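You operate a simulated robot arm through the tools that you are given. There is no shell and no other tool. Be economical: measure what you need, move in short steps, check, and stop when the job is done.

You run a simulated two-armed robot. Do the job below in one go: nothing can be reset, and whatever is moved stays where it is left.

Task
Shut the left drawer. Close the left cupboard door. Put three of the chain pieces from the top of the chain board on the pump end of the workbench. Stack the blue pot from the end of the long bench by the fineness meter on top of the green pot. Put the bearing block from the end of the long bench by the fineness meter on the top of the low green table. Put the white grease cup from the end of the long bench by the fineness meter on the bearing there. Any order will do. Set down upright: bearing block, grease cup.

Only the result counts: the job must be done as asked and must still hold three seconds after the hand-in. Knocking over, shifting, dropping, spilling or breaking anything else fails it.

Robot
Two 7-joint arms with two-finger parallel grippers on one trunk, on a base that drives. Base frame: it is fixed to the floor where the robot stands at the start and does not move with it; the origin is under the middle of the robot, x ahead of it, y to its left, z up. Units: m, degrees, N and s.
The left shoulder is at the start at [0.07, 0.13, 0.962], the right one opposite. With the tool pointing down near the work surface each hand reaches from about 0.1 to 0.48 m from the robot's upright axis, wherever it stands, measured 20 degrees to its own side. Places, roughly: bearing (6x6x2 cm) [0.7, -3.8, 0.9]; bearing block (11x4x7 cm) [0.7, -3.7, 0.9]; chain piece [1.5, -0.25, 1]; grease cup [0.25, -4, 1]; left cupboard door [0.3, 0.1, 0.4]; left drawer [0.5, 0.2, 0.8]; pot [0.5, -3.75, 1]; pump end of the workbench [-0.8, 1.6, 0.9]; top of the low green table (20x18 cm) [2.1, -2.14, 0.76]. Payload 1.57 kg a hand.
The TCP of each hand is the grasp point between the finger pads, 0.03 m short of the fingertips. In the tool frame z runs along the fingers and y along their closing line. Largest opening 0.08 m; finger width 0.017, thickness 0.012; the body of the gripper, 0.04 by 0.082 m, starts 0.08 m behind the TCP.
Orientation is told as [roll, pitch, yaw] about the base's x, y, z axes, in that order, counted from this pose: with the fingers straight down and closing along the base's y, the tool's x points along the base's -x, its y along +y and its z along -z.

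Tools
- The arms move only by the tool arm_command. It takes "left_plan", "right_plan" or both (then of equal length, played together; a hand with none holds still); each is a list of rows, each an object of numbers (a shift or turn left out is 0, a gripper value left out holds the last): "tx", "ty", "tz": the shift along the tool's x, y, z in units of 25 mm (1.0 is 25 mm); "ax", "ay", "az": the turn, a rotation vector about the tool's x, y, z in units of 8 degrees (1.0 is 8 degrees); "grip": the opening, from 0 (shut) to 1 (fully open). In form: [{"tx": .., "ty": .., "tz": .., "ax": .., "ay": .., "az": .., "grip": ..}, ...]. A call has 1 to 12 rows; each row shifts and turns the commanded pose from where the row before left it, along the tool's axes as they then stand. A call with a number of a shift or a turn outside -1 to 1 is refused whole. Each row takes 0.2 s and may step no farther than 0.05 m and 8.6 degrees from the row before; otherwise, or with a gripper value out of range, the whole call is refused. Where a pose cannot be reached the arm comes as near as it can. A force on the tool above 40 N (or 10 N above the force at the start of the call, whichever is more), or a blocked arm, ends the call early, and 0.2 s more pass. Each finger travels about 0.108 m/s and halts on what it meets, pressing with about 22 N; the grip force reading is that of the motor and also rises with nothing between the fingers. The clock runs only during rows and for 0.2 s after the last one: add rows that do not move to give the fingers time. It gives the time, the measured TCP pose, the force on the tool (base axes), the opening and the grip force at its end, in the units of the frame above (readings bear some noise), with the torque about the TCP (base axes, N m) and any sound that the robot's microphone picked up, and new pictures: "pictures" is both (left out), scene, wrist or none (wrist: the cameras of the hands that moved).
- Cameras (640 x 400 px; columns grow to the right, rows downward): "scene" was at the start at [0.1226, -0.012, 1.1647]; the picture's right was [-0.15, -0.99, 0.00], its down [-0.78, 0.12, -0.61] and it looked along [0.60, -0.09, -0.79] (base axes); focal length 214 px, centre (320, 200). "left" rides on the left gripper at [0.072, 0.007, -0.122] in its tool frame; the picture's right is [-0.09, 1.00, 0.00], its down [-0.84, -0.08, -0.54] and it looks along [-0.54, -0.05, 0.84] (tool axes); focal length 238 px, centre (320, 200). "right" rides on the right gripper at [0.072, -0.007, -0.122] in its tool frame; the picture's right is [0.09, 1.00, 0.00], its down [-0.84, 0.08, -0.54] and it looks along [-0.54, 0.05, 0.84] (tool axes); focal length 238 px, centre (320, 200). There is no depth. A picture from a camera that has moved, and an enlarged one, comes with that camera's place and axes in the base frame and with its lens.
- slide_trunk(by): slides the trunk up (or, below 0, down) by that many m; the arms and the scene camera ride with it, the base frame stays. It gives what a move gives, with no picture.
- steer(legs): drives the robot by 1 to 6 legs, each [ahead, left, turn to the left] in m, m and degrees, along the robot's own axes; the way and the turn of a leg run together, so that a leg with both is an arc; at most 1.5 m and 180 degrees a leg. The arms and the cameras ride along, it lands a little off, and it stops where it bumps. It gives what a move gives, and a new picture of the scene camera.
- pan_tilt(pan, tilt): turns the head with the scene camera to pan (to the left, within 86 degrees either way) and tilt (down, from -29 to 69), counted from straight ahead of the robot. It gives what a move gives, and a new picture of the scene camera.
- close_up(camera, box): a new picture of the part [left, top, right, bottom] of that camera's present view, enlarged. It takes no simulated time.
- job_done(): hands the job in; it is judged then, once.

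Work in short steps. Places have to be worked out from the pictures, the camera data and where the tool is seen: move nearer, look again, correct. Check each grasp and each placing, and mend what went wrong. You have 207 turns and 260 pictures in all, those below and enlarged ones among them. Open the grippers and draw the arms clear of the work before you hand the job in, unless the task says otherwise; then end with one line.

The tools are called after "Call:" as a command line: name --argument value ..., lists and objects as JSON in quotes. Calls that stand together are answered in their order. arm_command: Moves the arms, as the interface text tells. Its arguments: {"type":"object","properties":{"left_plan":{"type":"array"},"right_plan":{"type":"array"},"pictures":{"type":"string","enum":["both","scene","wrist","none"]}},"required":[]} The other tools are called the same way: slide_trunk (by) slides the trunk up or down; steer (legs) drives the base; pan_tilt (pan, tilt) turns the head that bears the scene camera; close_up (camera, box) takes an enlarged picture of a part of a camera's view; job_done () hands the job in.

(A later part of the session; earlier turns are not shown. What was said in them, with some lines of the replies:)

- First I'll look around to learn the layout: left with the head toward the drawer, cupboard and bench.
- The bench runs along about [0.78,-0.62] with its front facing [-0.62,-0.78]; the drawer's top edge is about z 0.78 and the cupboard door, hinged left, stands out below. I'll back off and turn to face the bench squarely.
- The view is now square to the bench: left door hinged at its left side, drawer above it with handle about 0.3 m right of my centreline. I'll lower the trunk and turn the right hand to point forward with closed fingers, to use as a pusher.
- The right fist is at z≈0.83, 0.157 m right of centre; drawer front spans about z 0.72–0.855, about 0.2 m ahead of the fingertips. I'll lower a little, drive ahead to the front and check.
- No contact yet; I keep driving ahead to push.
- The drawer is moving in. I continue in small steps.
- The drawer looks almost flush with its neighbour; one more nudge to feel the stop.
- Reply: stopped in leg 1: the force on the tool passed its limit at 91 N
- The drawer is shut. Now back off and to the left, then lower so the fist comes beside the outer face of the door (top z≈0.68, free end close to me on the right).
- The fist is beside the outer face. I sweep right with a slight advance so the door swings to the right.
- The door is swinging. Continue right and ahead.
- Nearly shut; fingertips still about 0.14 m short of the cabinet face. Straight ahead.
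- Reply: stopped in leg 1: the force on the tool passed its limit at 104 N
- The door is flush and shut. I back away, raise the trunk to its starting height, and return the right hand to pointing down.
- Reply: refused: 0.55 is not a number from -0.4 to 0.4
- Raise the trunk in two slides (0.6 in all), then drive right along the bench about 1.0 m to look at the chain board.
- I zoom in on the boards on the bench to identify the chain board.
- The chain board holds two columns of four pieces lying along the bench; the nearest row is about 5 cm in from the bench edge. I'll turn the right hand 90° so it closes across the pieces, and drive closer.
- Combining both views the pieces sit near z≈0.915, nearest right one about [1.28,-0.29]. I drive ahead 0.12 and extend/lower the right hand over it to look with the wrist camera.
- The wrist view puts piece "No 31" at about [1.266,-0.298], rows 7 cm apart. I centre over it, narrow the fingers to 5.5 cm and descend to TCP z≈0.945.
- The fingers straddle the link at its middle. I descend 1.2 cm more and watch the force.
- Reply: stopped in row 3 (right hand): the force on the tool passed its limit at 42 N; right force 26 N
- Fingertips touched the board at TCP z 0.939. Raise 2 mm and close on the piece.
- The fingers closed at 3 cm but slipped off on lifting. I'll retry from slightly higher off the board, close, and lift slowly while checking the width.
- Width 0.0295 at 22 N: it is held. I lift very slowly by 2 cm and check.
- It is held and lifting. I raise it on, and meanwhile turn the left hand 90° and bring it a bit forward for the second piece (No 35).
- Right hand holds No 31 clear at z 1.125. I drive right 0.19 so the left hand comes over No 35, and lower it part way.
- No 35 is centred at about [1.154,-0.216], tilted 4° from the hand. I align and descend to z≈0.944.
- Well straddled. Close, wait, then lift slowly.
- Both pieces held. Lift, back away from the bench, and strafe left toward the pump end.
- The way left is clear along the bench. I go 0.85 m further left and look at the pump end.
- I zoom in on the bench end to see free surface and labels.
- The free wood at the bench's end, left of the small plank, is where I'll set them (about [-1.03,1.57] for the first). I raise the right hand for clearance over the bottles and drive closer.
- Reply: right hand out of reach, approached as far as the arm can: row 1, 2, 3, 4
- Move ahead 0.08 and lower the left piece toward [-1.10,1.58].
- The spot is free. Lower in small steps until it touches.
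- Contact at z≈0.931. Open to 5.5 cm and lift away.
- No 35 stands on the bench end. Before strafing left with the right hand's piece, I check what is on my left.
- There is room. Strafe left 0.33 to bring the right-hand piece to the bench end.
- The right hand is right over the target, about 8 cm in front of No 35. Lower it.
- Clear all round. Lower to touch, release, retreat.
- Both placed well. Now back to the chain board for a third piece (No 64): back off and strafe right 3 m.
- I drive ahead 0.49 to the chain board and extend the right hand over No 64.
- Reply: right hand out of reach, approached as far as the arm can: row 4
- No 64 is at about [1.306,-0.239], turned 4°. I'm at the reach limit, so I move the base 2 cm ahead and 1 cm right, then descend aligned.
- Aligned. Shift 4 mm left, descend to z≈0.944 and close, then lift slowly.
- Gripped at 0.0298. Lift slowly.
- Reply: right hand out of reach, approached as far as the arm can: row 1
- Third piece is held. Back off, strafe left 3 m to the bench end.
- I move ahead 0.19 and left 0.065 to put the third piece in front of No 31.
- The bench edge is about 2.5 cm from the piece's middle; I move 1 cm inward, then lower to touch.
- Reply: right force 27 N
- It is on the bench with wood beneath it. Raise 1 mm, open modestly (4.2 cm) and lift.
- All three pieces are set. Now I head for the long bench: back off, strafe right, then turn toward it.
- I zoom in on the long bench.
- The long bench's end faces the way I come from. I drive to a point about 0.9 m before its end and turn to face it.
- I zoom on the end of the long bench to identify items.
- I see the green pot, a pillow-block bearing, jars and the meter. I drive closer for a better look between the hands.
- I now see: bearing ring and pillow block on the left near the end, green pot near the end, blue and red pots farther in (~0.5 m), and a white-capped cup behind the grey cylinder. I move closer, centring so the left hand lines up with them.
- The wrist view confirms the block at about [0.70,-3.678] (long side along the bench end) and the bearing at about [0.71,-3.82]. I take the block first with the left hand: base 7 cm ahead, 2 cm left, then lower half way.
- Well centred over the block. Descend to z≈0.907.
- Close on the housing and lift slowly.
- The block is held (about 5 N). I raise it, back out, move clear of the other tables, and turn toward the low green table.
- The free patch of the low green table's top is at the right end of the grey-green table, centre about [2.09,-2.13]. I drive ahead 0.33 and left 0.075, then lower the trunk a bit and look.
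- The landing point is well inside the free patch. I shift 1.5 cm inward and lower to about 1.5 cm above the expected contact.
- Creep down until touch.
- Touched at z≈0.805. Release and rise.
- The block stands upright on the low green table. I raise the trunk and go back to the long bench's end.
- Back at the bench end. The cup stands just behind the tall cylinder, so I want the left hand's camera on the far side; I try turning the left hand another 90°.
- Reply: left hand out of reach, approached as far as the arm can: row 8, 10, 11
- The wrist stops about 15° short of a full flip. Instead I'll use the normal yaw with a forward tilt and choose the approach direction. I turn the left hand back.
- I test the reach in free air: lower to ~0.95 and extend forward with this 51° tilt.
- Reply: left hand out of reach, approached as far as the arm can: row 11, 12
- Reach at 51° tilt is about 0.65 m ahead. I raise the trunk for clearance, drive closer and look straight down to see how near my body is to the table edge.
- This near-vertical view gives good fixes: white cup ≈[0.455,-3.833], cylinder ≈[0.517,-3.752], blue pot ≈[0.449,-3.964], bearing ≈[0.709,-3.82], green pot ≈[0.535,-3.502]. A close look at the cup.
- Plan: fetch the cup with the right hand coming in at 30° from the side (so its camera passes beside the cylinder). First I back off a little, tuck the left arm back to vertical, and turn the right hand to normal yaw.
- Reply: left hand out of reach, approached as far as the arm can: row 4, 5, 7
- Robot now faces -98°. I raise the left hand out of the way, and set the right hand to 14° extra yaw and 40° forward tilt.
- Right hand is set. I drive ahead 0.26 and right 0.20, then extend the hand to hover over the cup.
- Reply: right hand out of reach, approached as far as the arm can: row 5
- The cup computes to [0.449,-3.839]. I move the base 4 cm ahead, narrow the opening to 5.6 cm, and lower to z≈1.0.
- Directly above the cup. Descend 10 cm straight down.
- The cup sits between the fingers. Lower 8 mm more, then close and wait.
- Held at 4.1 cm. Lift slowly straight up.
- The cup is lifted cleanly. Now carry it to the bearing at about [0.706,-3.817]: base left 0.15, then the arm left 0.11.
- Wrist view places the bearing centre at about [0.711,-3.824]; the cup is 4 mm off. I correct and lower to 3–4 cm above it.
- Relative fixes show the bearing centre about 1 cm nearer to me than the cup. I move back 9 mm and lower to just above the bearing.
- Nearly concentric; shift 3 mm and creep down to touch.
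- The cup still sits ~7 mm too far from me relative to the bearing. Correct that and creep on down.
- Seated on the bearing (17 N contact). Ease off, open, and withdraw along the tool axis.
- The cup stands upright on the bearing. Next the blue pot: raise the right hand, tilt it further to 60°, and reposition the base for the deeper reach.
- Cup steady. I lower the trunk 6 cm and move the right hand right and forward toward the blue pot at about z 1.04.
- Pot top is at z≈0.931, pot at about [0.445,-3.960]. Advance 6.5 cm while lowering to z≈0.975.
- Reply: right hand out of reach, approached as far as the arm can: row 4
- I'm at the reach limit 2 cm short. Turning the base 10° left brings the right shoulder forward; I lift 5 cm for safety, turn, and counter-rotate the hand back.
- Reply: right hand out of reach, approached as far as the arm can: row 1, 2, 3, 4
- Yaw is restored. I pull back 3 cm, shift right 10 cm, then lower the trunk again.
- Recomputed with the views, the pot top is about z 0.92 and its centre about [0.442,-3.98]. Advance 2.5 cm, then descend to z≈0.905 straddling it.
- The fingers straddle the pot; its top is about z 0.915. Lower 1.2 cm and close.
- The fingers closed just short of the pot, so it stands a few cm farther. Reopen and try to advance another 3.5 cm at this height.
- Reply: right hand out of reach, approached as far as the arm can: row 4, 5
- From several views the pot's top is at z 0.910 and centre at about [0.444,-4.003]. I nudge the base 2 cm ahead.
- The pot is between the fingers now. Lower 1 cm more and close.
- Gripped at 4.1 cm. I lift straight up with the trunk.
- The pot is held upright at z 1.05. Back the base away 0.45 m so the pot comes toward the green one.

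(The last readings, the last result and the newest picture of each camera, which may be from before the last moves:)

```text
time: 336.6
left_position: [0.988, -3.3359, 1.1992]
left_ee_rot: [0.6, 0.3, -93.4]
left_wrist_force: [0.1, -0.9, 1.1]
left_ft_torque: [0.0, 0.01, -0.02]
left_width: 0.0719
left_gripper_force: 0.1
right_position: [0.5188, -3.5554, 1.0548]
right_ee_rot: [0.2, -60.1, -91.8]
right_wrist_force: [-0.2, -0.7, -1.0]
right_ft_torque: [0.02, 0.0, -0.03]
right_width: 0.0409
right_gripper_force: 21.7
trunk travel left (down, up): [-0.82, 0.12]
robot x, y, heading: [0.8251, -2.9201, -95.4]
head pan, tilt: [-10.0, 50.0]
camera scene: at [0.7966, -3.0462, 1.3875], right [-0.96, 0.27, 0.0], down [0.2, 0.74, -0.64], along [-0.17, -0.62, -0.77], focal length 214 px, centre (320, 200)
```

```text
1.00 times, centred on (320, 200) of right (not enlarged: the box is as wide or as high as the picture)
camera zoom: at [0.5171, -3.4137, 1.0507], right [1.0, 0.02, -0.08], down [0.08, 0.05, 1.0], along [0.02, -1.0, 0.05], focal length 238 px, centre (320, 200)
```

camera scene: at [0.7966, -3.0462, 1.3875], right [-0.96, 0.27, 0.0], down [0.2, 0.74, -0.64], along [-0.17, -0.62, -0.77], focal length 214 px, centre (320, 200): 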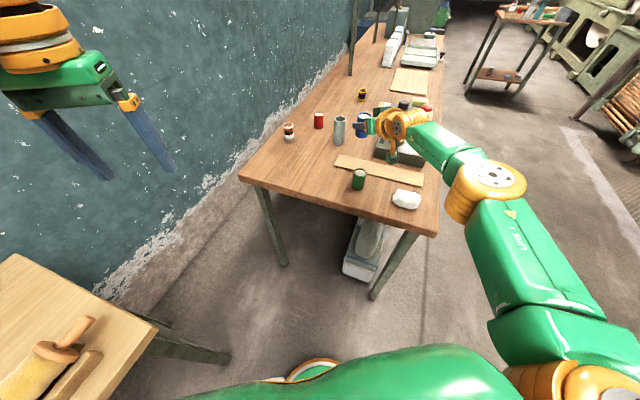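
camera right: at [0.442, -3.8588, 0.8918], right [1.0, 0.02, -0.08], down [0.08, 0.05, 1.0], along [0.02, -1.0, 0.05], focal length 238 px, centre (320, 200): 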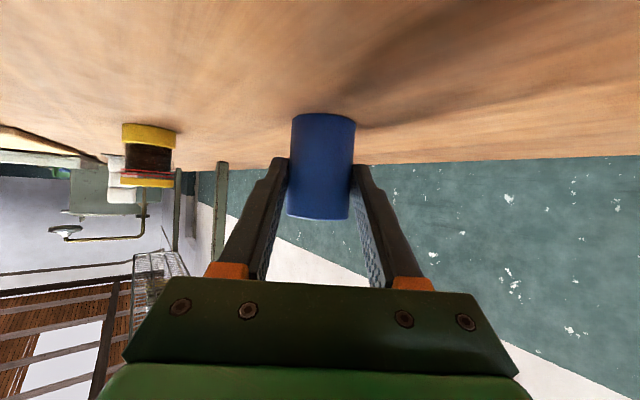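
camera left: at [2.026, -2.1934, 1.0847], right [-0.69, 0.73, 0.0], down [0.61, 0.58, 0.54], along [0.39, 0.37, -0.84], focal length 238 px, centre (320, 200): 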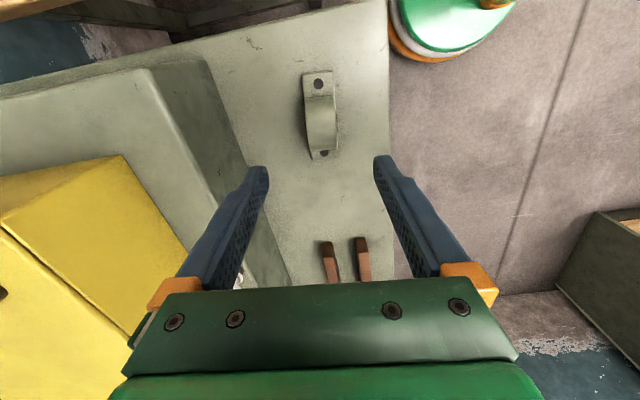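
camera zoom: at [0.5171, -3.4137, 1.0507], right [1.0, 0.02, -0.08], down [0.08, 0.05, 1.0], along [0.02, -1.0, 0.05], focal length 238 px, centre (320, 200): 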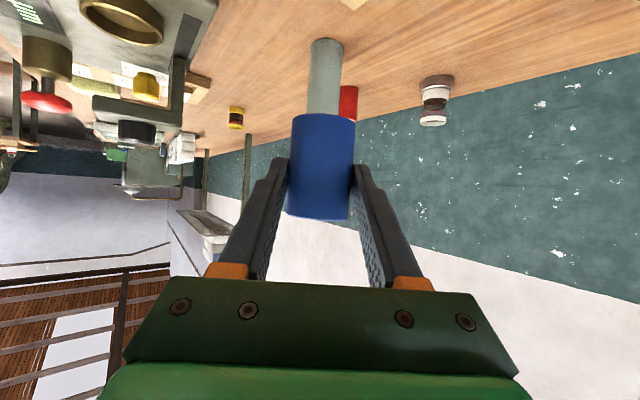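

I back another 0.13 m so the wrist camera can see the green pot ahead.

Call:
steer --legs '[[-0.13, 0, 0]]'

Call:
close_up --camera "right" --box '[0, 0, 640, 400]'

Call:
close_up --camera "scene" --box '[280, 80, 440, 200]'

```text
time: 337.9
left_position: [1.0001, -3.2112, 1.1997]
left_ee_rot: [0.5, 0.3, -93.4]
left_wrist_force: [-0.1, -0.3, -0.3]
left_ft_torque: [0.01, -0.01, -0.02]
left_width: 0.0718
left_gripper_force: 0.0
right_position: [0.5316, -3.429, 1.0526]
right_ee_rot: [0.3, -60.0, -91.8]
right_wrist_force: [0.5, -0.1, -0.3]
right_ft_torque: [-0.06, 0.04, -0.02]
right_width: 0.0413
right_gripper_force: 21.3
trunk travel left (down, up): [-0.82, 0.12]
robot x, y, heading: [0.8346, -2.79, -95.3]
head pan, tilt: [-10.0, 50.0]
camera scene: at [0.8087, -2.9209, 1.3873], right [-0.96, 0.27, 0.0], down [0.2, 0.74, -0.64], along [-0.17, -0.62, -0.77], focal length 214 px, centre (320, 200)
```

scene: 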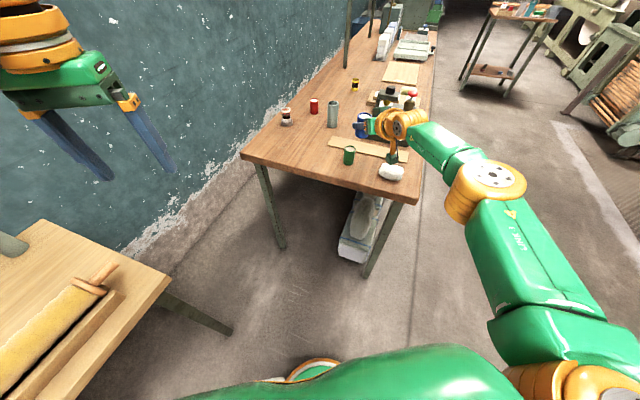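

```text
1.00 times, centred on (320, 200) of right (not enlarged: the box is as wide or as high as the picture)
camera zoom: at [0.5291, -3.2877, 1.0499], right [1.0, 0.02, -0.08], down [0.08, 0.05, 1.0], along [0.02, -1.0, 0.05], focal length 238 px, centre (320, 200)
```

zoom: 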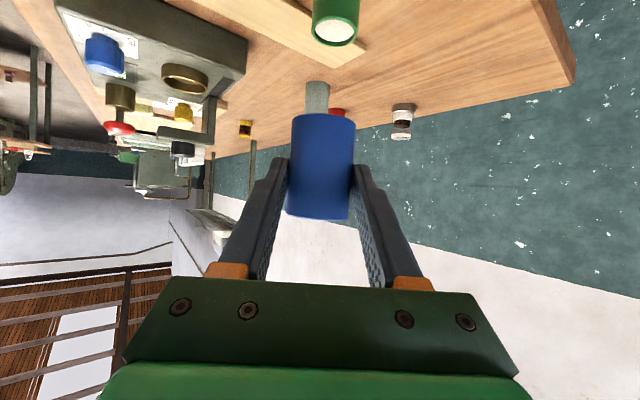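

```text
3.33 times, centred on (360, 140) of scene
camera zoom: at [0.8087, -2.9209, 1.3873], right [-0.96, 0.27, 0.0], down [0.2, 0.74, -0.64], along [-0.17, -0.62, -0.77], focal length 715 px, centre (187, 400)
```

zoom: 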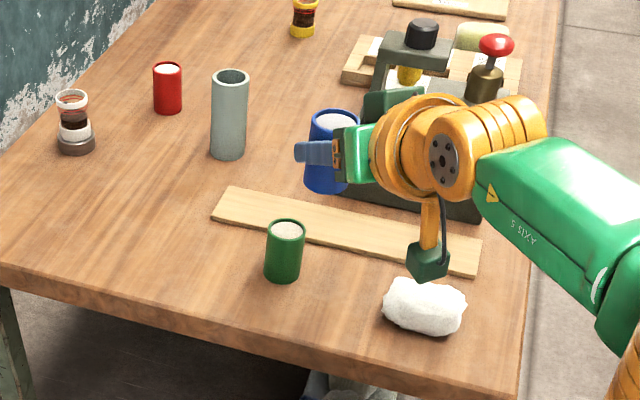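

Both cameras put the green pot's top at [0.536,-3.505,0.910]. I retract the arm 3 cm for slack, drive ahead ~0.1, then lower with the trunk to about 1.5 cm above.

Call:
arm_command --right_plan '[{"tx": 0.3, "tz": -0.52}, {"tx": 0.3, "tz": -0.52}, {}]' --pictures "none"

Call:
steer --legs '[[0.103, 0.015, 0]]'

Call:
slide_trunk --by -0.075

Call:
close_up --camera "scene" --box '[280, 80, 440, 200]'

```text
time: 338.7
left_position: [1.0012, -3.2076, 1.2019]
left_ee_rot: [0.7, 0.2, -93.3]
left_wrist_force: [0.5, -1.1, 0.5]
left_ft_torque: [0.0, 0.0, 0.0]
left_width: 0.072
left_gripper_force: 0.1
right_position: [0.5337, -3.3966, 1.0551]
right_ee_rot: [0.2, -60.2, -91.7]
right_wrist_force: [0.0, -0.3, -0.5]
right_ft_torque: [0.0, 0.02, 0.0]
right_width: 0.0411
right_gripper_force: 22.3
trunk travel left (down, up): [-0.82, 0.12]
robot x, y, heading: [0.8333, -2.7898, -95.1]
head pan, tilt: [-10.0, 50.0]
```

```text
time: 339.9
left_position: [1.0061, -3.3061, 1.2033]
left_ee_rot: [0.6, -0.1, -93.2]
left_wrist_force: [0.9, -0.8, 0.3]
left_ft_torque: [-0.01, -0.01, 0.04]
left_width: 0.0718
left_gripper_force: 0.1
right_position: [0.5401, -3.4957, 1.0564]
right_ee_rot: [0.3, -60.4, -91.8]
right_wrist_force: [-1.0, -0.4, -0.8]
right_ft_torque: [-0.02, -0.01, 0.0]
right_width: 0.0411
right_gripper_force: 22.1
trunk travel left (down, up): [-0.82, 0.12]
robot x, y, heading: [0.8409, -2.8961, -95.1]
head pan, tilt: [-10.0, 50.0]
camera scene: at [0.8145, -3.0154, 1.3882], right [-0.96, 0.26, 0.0], down [0.2, 0.74, -0.65], along [-0.17, -0.62, -0.76], focal length 214 px, centre (320, 200)
```

scene: 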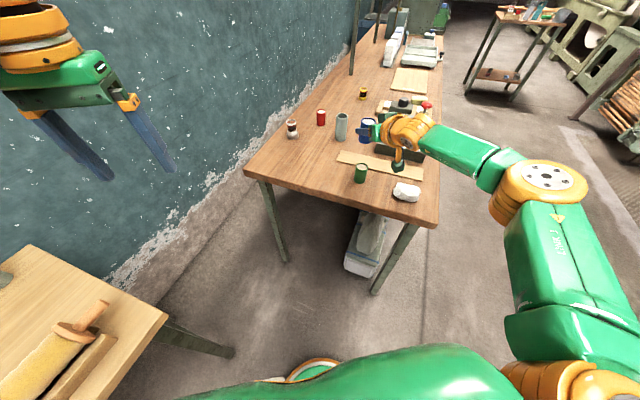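

```text
time: 341.0
left_position: [1.0069, -3.3106, 1.1265]
left_ee_rot: [0.7, 0.0, -93.2]
left_wrist_force: [1.3, -0.5, -0.5]
left_ft_torque: [0.01, 0.0, 0.01]
left_width: 0.072
left_gripper_force: 0.1
right_position: [0.5396, -3.4986, 0.9809]
right_ee_rot: [0.3, -60.2, -91.7]
right_wrist_force: [-0.8, 0.0, -0.7]
right_ft_torque: [0.01, -0.01, 0.01]
right_width: 0.0411
right_gripper_force: 21.9
trunk travel left (down, up): [-0.745, 0.195]
robot x, y, heading: [0.8396, -2.892, -95.3]
head pan, tilt: [-10.0, 50.0]
```

```text
3.33 times, centred on (360, 140) of scene
camera zoom: at [0.8147, -3.0195, 1.3128], right [-0.96, 0.26, 0.0], down [0.2, 0.74, -0.64], along [-0.17, -0.62, -0.77], focal length 715 px, centre (187, 400)
```

zoom: 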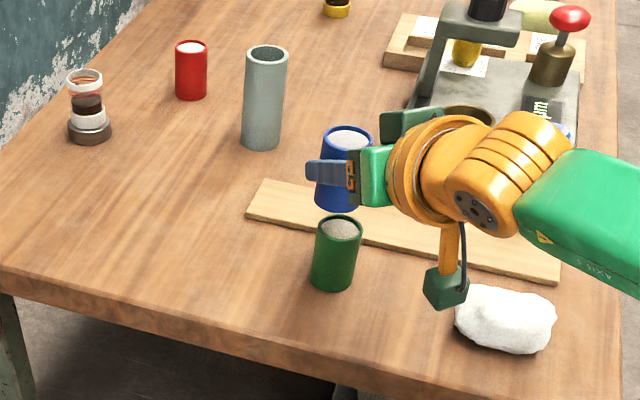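

Close-up to check alignment between the held pot and the green one.

Call:
close_up --camera "scene" --box '[340, 105, 390, 155]'

Call:
close_up --camera "right" --box '[220, 0, 440, 240]'

```text
8.00 times, centred on (365, 130) of scene
camera zoom: at [0.8147, -3.0195, 1.3128], right [-0.96, 0.26, 0.0], down [0.2, 0.74, -0.64], along [-0.17, -0.62, -0.77], focal length 1716 px, centre (-40, 760)
```

zoom: 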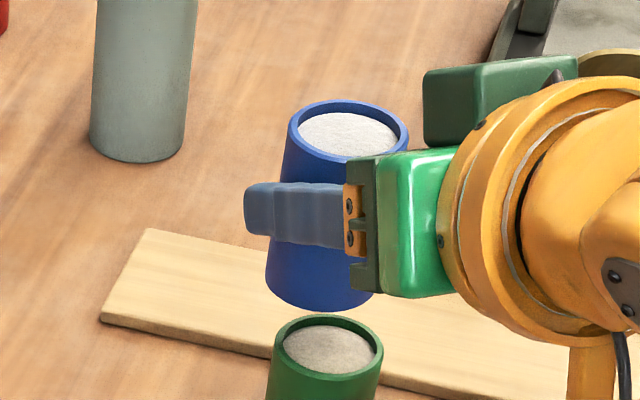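

```text
1.67 times, centred on (330, 120) of right
camera zoom: at [0.5368, -3.3579, 0.977], right [1.0, 0.02, -0.08], down [0.08, 0.05, 1.0], along [0.02, -1.0, 0.05], focal length 397 px, centre (303, 333)
```

zoom: 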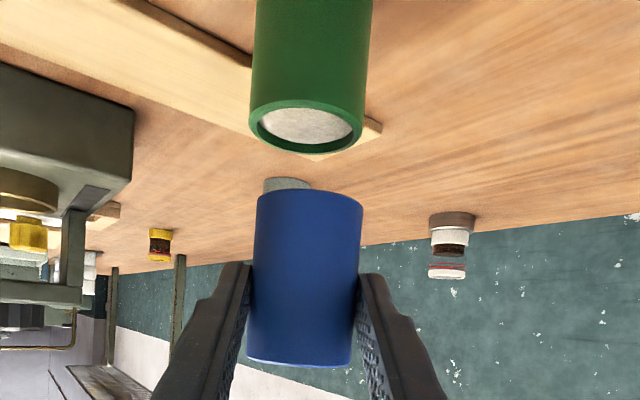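

The held pot is about 5 mm too far left (+x), depth matches. I shift right 5 mm and lower 2 cm.

Call:
arm_command --right_plan '[{"ty": -0.2}, {"tx": 0.3, "tz": 0.17}, {"tx": 0.3, "tz": 0.17}, {"tx": 0.1, "tz": 0.06}, {}]' --pictures "none"

Call:
close_up --camera "scene" --box '[340, 105, 390, 155]'

Call:
close_up --camera "right" --box '[220, 0, 440, 240]'

```text
time: 342.2
left_position: [1.0068, -3.3109, 1.1267]
left_ee_rot: [0.5, 0.1, -93.2]
left_wrist_force: [-0.6, -1.4, 0.2]
left_ft_torque: [0.0, 0.01, -0.02]
left_width: 0.0718
left_gripper_force: 0.1
right_position: [0.5341, -3.4997, 0.9587]
right_ee_rot: [0.3, -60.1, -91.7]
right_wrist_force: [-0.1, 0.3, -1.2]
right_ft_torque: [-0.01, 0.0, 0.02]
right_width: 0.0408
right_gripper_force: 22.1
trunk travel left (down, up): [-0.745, 0.195]
robot x, y, heading: [0.8443, -2.8922, -95.2]
head pan, tilt: [-10.0, 50.0]
```

```text
8.00 times, centred on (365, 130) of scene
camera zoom: at [0.8147, -3.0202, 1.3127], right [-0.96, 0.26, 0.0], down [0.2, 0.74, -0.64], along [-0.17, -0.62, -0.77], focal length 1716 px, centre (-40, 760)
```

zoom: 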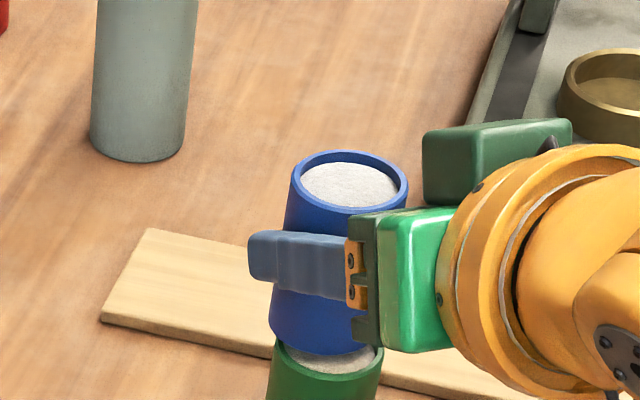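

```text
1.67 times, centred on (330, 120) of right
camera zoom: at [0.5324, -3.3585, 0.9566], right [1.0, 0.02, -0.08], down [0.08, 0.05, 1.0], along [0.02, -1.0, 0.05], focal length 397 px, centre (303, 333)
```

zoom: 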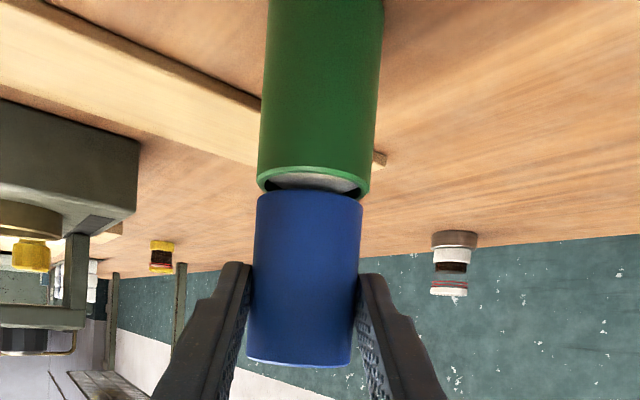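

Nearly concentric (within ~3–4 mm). Small correction toward me and creep down to contact.

Call:
arm_command --right_plan '[{"tx": 0.06, "tz": -0.11, "ty": -0.04}, {"tx": 0.1, "tz": 0.06}, {"tx": 0.1, "tz": 0.06}, {"tx": 0.07, "tz": 0.04}, {"tx": 0.07, "tz": 0.04}, {}]' --pictures "none"

Call:
close_up --camera "scene" --box '[340, 105, 390, 155]'

Call:
close_up --camera "right" --box '[220, 0, 440, 240]'

```text
time: 343.6
left_position: [1.0085, -3.3073, 1.1285]
left_ee_rot: [0.5, -0.1, -93.2]
left_wrist_force: [-0.1, -0.8, -0.9]
left_ft_torque: [0.0, 0.0, 0.02]
left_width: 0.072
left_gripper_force: 0.1
right_position: [0.5344, -3.4936, 0.9528]
right_ee_rot: [0.1, -60.4, -91.5]
right_wrist_force: [-1.6, -5.0, 17.4]
right_ft_torque: [-0.36, 0.11, -0.03]
right_width: 0.0411
right_gripper_force: 22.3
trunk travel left (down, up): [-0.745, 0.195]
robot x, y, heading: [0.8428, -2.895, -95.3]
head pan, tilt: [-10.0, 50.0]
```

```text
8.00 times, centred on (365, 130) of scene
camera zoom: at [0.8171, -3.0159, 1.3133], right [-0.96, 0.26, 0.0], down [0.2, 0.74, -0.65], along [-0.17, -0.62, -0.76], focal length 1716 px, centre (-40, 760)
```

zoom: 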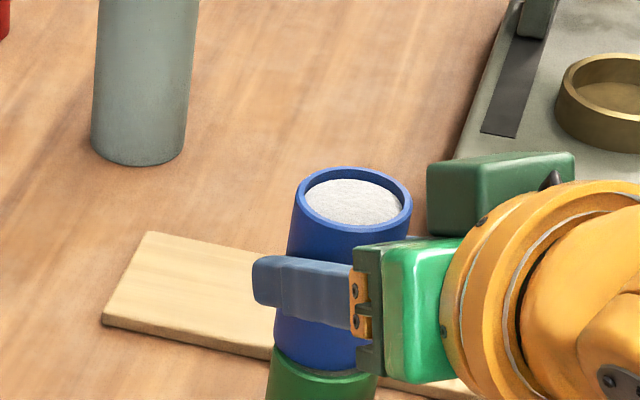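

```text
1.67 times, centred on (330, 120) of right
camera zoom: at [0.5322, -3.3523, 0.9497], right [1.0, 0.02, -0.08], down [0.08, 0.06, 1.0], along [0.02, -1.0, 0.06], focal length 397 px, centre (303, 333)
```

zoom: 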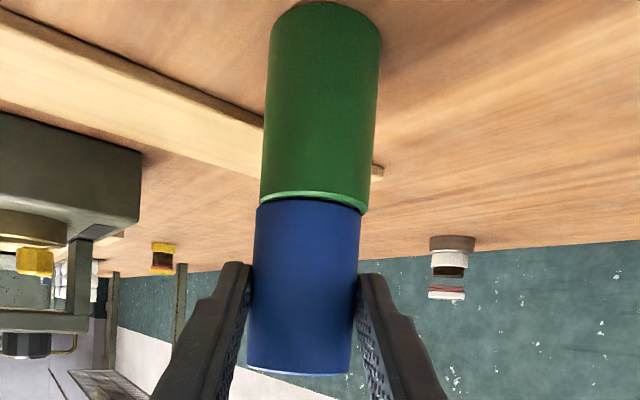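

Contact at 17 N with the pots aligned within ~2 mm. Ease off, open, and withdraw along the tool axis.

Call:
arm_command --right_plan '[{"tx": -0.05, "tz": -0.03}, {"grip": 0.6}, {"grip": 0.85}, {}, {}, {"tz": -0.4}, {"tz": -0.7}, {"tz": -0.9}, {"tz": -0.9}, {"tz": -0.9}, {}]' --pictures "both"

Call:
close_up --camera "scene" --box '[320, 100, 420, 200]'

```text
time: 346.0
left_position: [1.0055, -3.3103, 1.1265]
left_ee_rot: [0.6, 0.1, -93.2]
left_wrist_force: [0.2, 0.3, -0.4]
left_ft_torque: [0.04, -0.02, -0.03]
left_width: 0.072
left_gripper_force: 0.1
right_position: [0.5348, -3.4117, 0.9979]
right_ee_rot: [0.3, -60.2, -91.7]
right_wrist_force: [-0.1, 0.2, 0.8]
right_ft_torque: [0.04, 0.02, 0.01]
right_width: 0.0682
right_gripper_force: 0.0
trunk travel left (down, up): [-0.745, 0.195]
robot x, y, heading: [0.843, -2.8924, -95.2]
head pan, tilt: [-10.0, 50.0]
camera scene: at [0.8148, -3.0203, 1.3127], right [-0.96, 0.26, 0.0], down [0.2, 0.74, -0.64], along [-0.17, -0.62, -0.77], focal length 214 px, centre (320, 200)
camera right: at [0.5333, -3.271, 0.9952], right [1.0, 0.02, -0.08], down [0.08, 0.05, 1.0], along [0.02, -1.0, 0.05], focal length 238 px, centre (320, 200)
```

scene: 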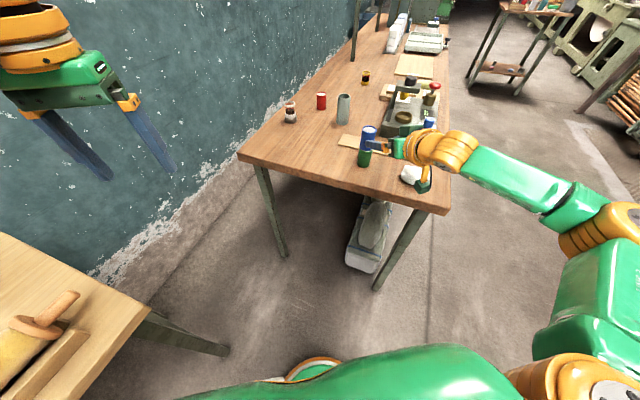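
right: 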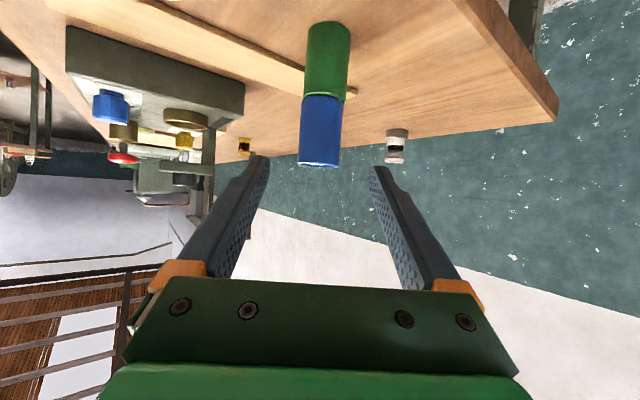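

```text
4.00 times, centred on (370, 150) of scene
camera zoom: at [0.8148, -3.0203, 1.3127], right [-0.96, 0.26, 0.0], down [0.2, 0.74, -0.64], along [-0.17, -0.62, -0.77], focal length 858 px, centre (120, 400)
```

zoom: 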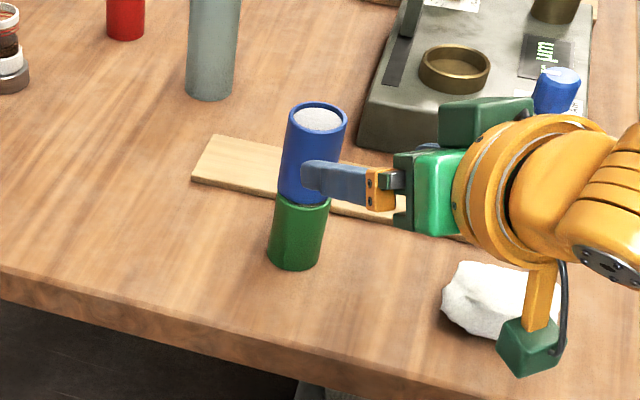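

The blue pot stands on the green one. I back the robot away and take a last look.

Call:
steer --legs '[[-0.35, 0, 0]]'

Call:
close_up --camera "scene" --box '[240, 40, 480, 200]'

```text
time: 348.3
left_position: [1.0377, -2.9658, 1.1251]
left_ee_rot: [0.6, 0.2, -93.5]
left_wrist_force: [-0.6, -0.3, 0.0]
left_ft_torque: [0.05, 0.01, 0.01]
left_width: 0.072
left_gripper_force: 0.1
right_position: [0.5659, -3.0659, 0.9977]
right_ee_rot: [0.3, -60.3, -91.9]
right_wrist_force: [0.3, -0.2, -0.3]
right_ft_torque: [0.02, -0.01, -0.01]
right_width: 0.068
right_gripper_force: 0.0
trunk travel left (down, up): [-0.745, 0.195]
robot x, y, heading: [0.875, -2.5494, -95.3]
head pan, tilt: [-10.0, 50.0]
camera scene: at [0.8473, -2.6744, 1.3126], right [-0.96, 0.27, 0.0], down [0.21, 0.74, -0.64], along [-0.17, -0.62, -0.77], focal length 214 px, centre (320, 200)
```

scene: 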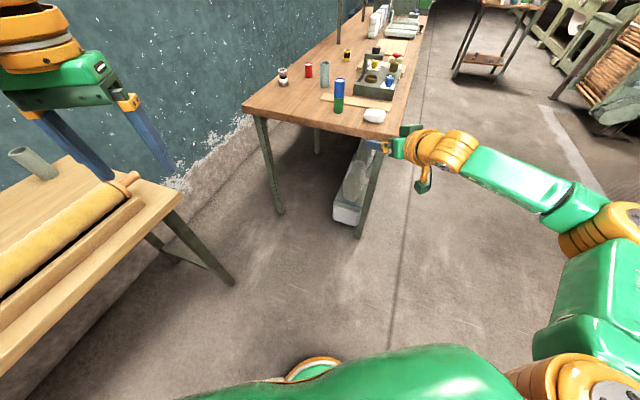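

```text
2.50 times, centred on (360, 120) of scene
camera zoom: at [0.8473, -2.6744, 1.3126], right [-0.96, 0.27, 0.0], down [0.21, 0.74, -0.64], along [-0.17, -0.62, -0.77], focal length 536 px, centre (220, 400)
```

zoom: 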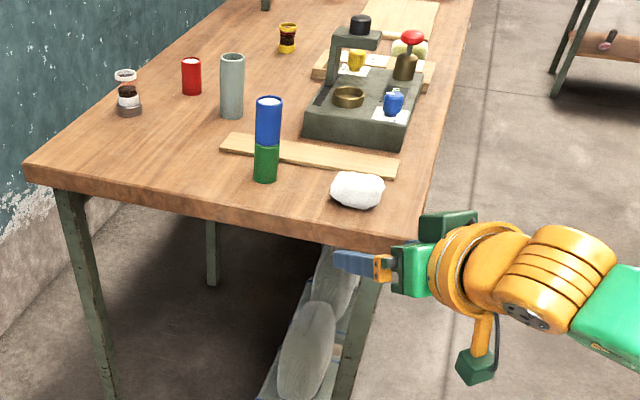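

The stacked pots and the cup on its bearing both stand firm, and nothing else on the bench has moved. The grippers are open and the arms are clear, so I hand in the job.

Call:
job_done

```text
The job is handed in.
```

All six parts of the job were done and handed in: the left drawer and left cupboard door are shut, and three chain pieces (No 35, 31 and 64) are on the pump end of the workbench. The bearing block is upright on the low green table, the white grease cup is upright on the bearing, and the blue pot is stacked on the green pot.
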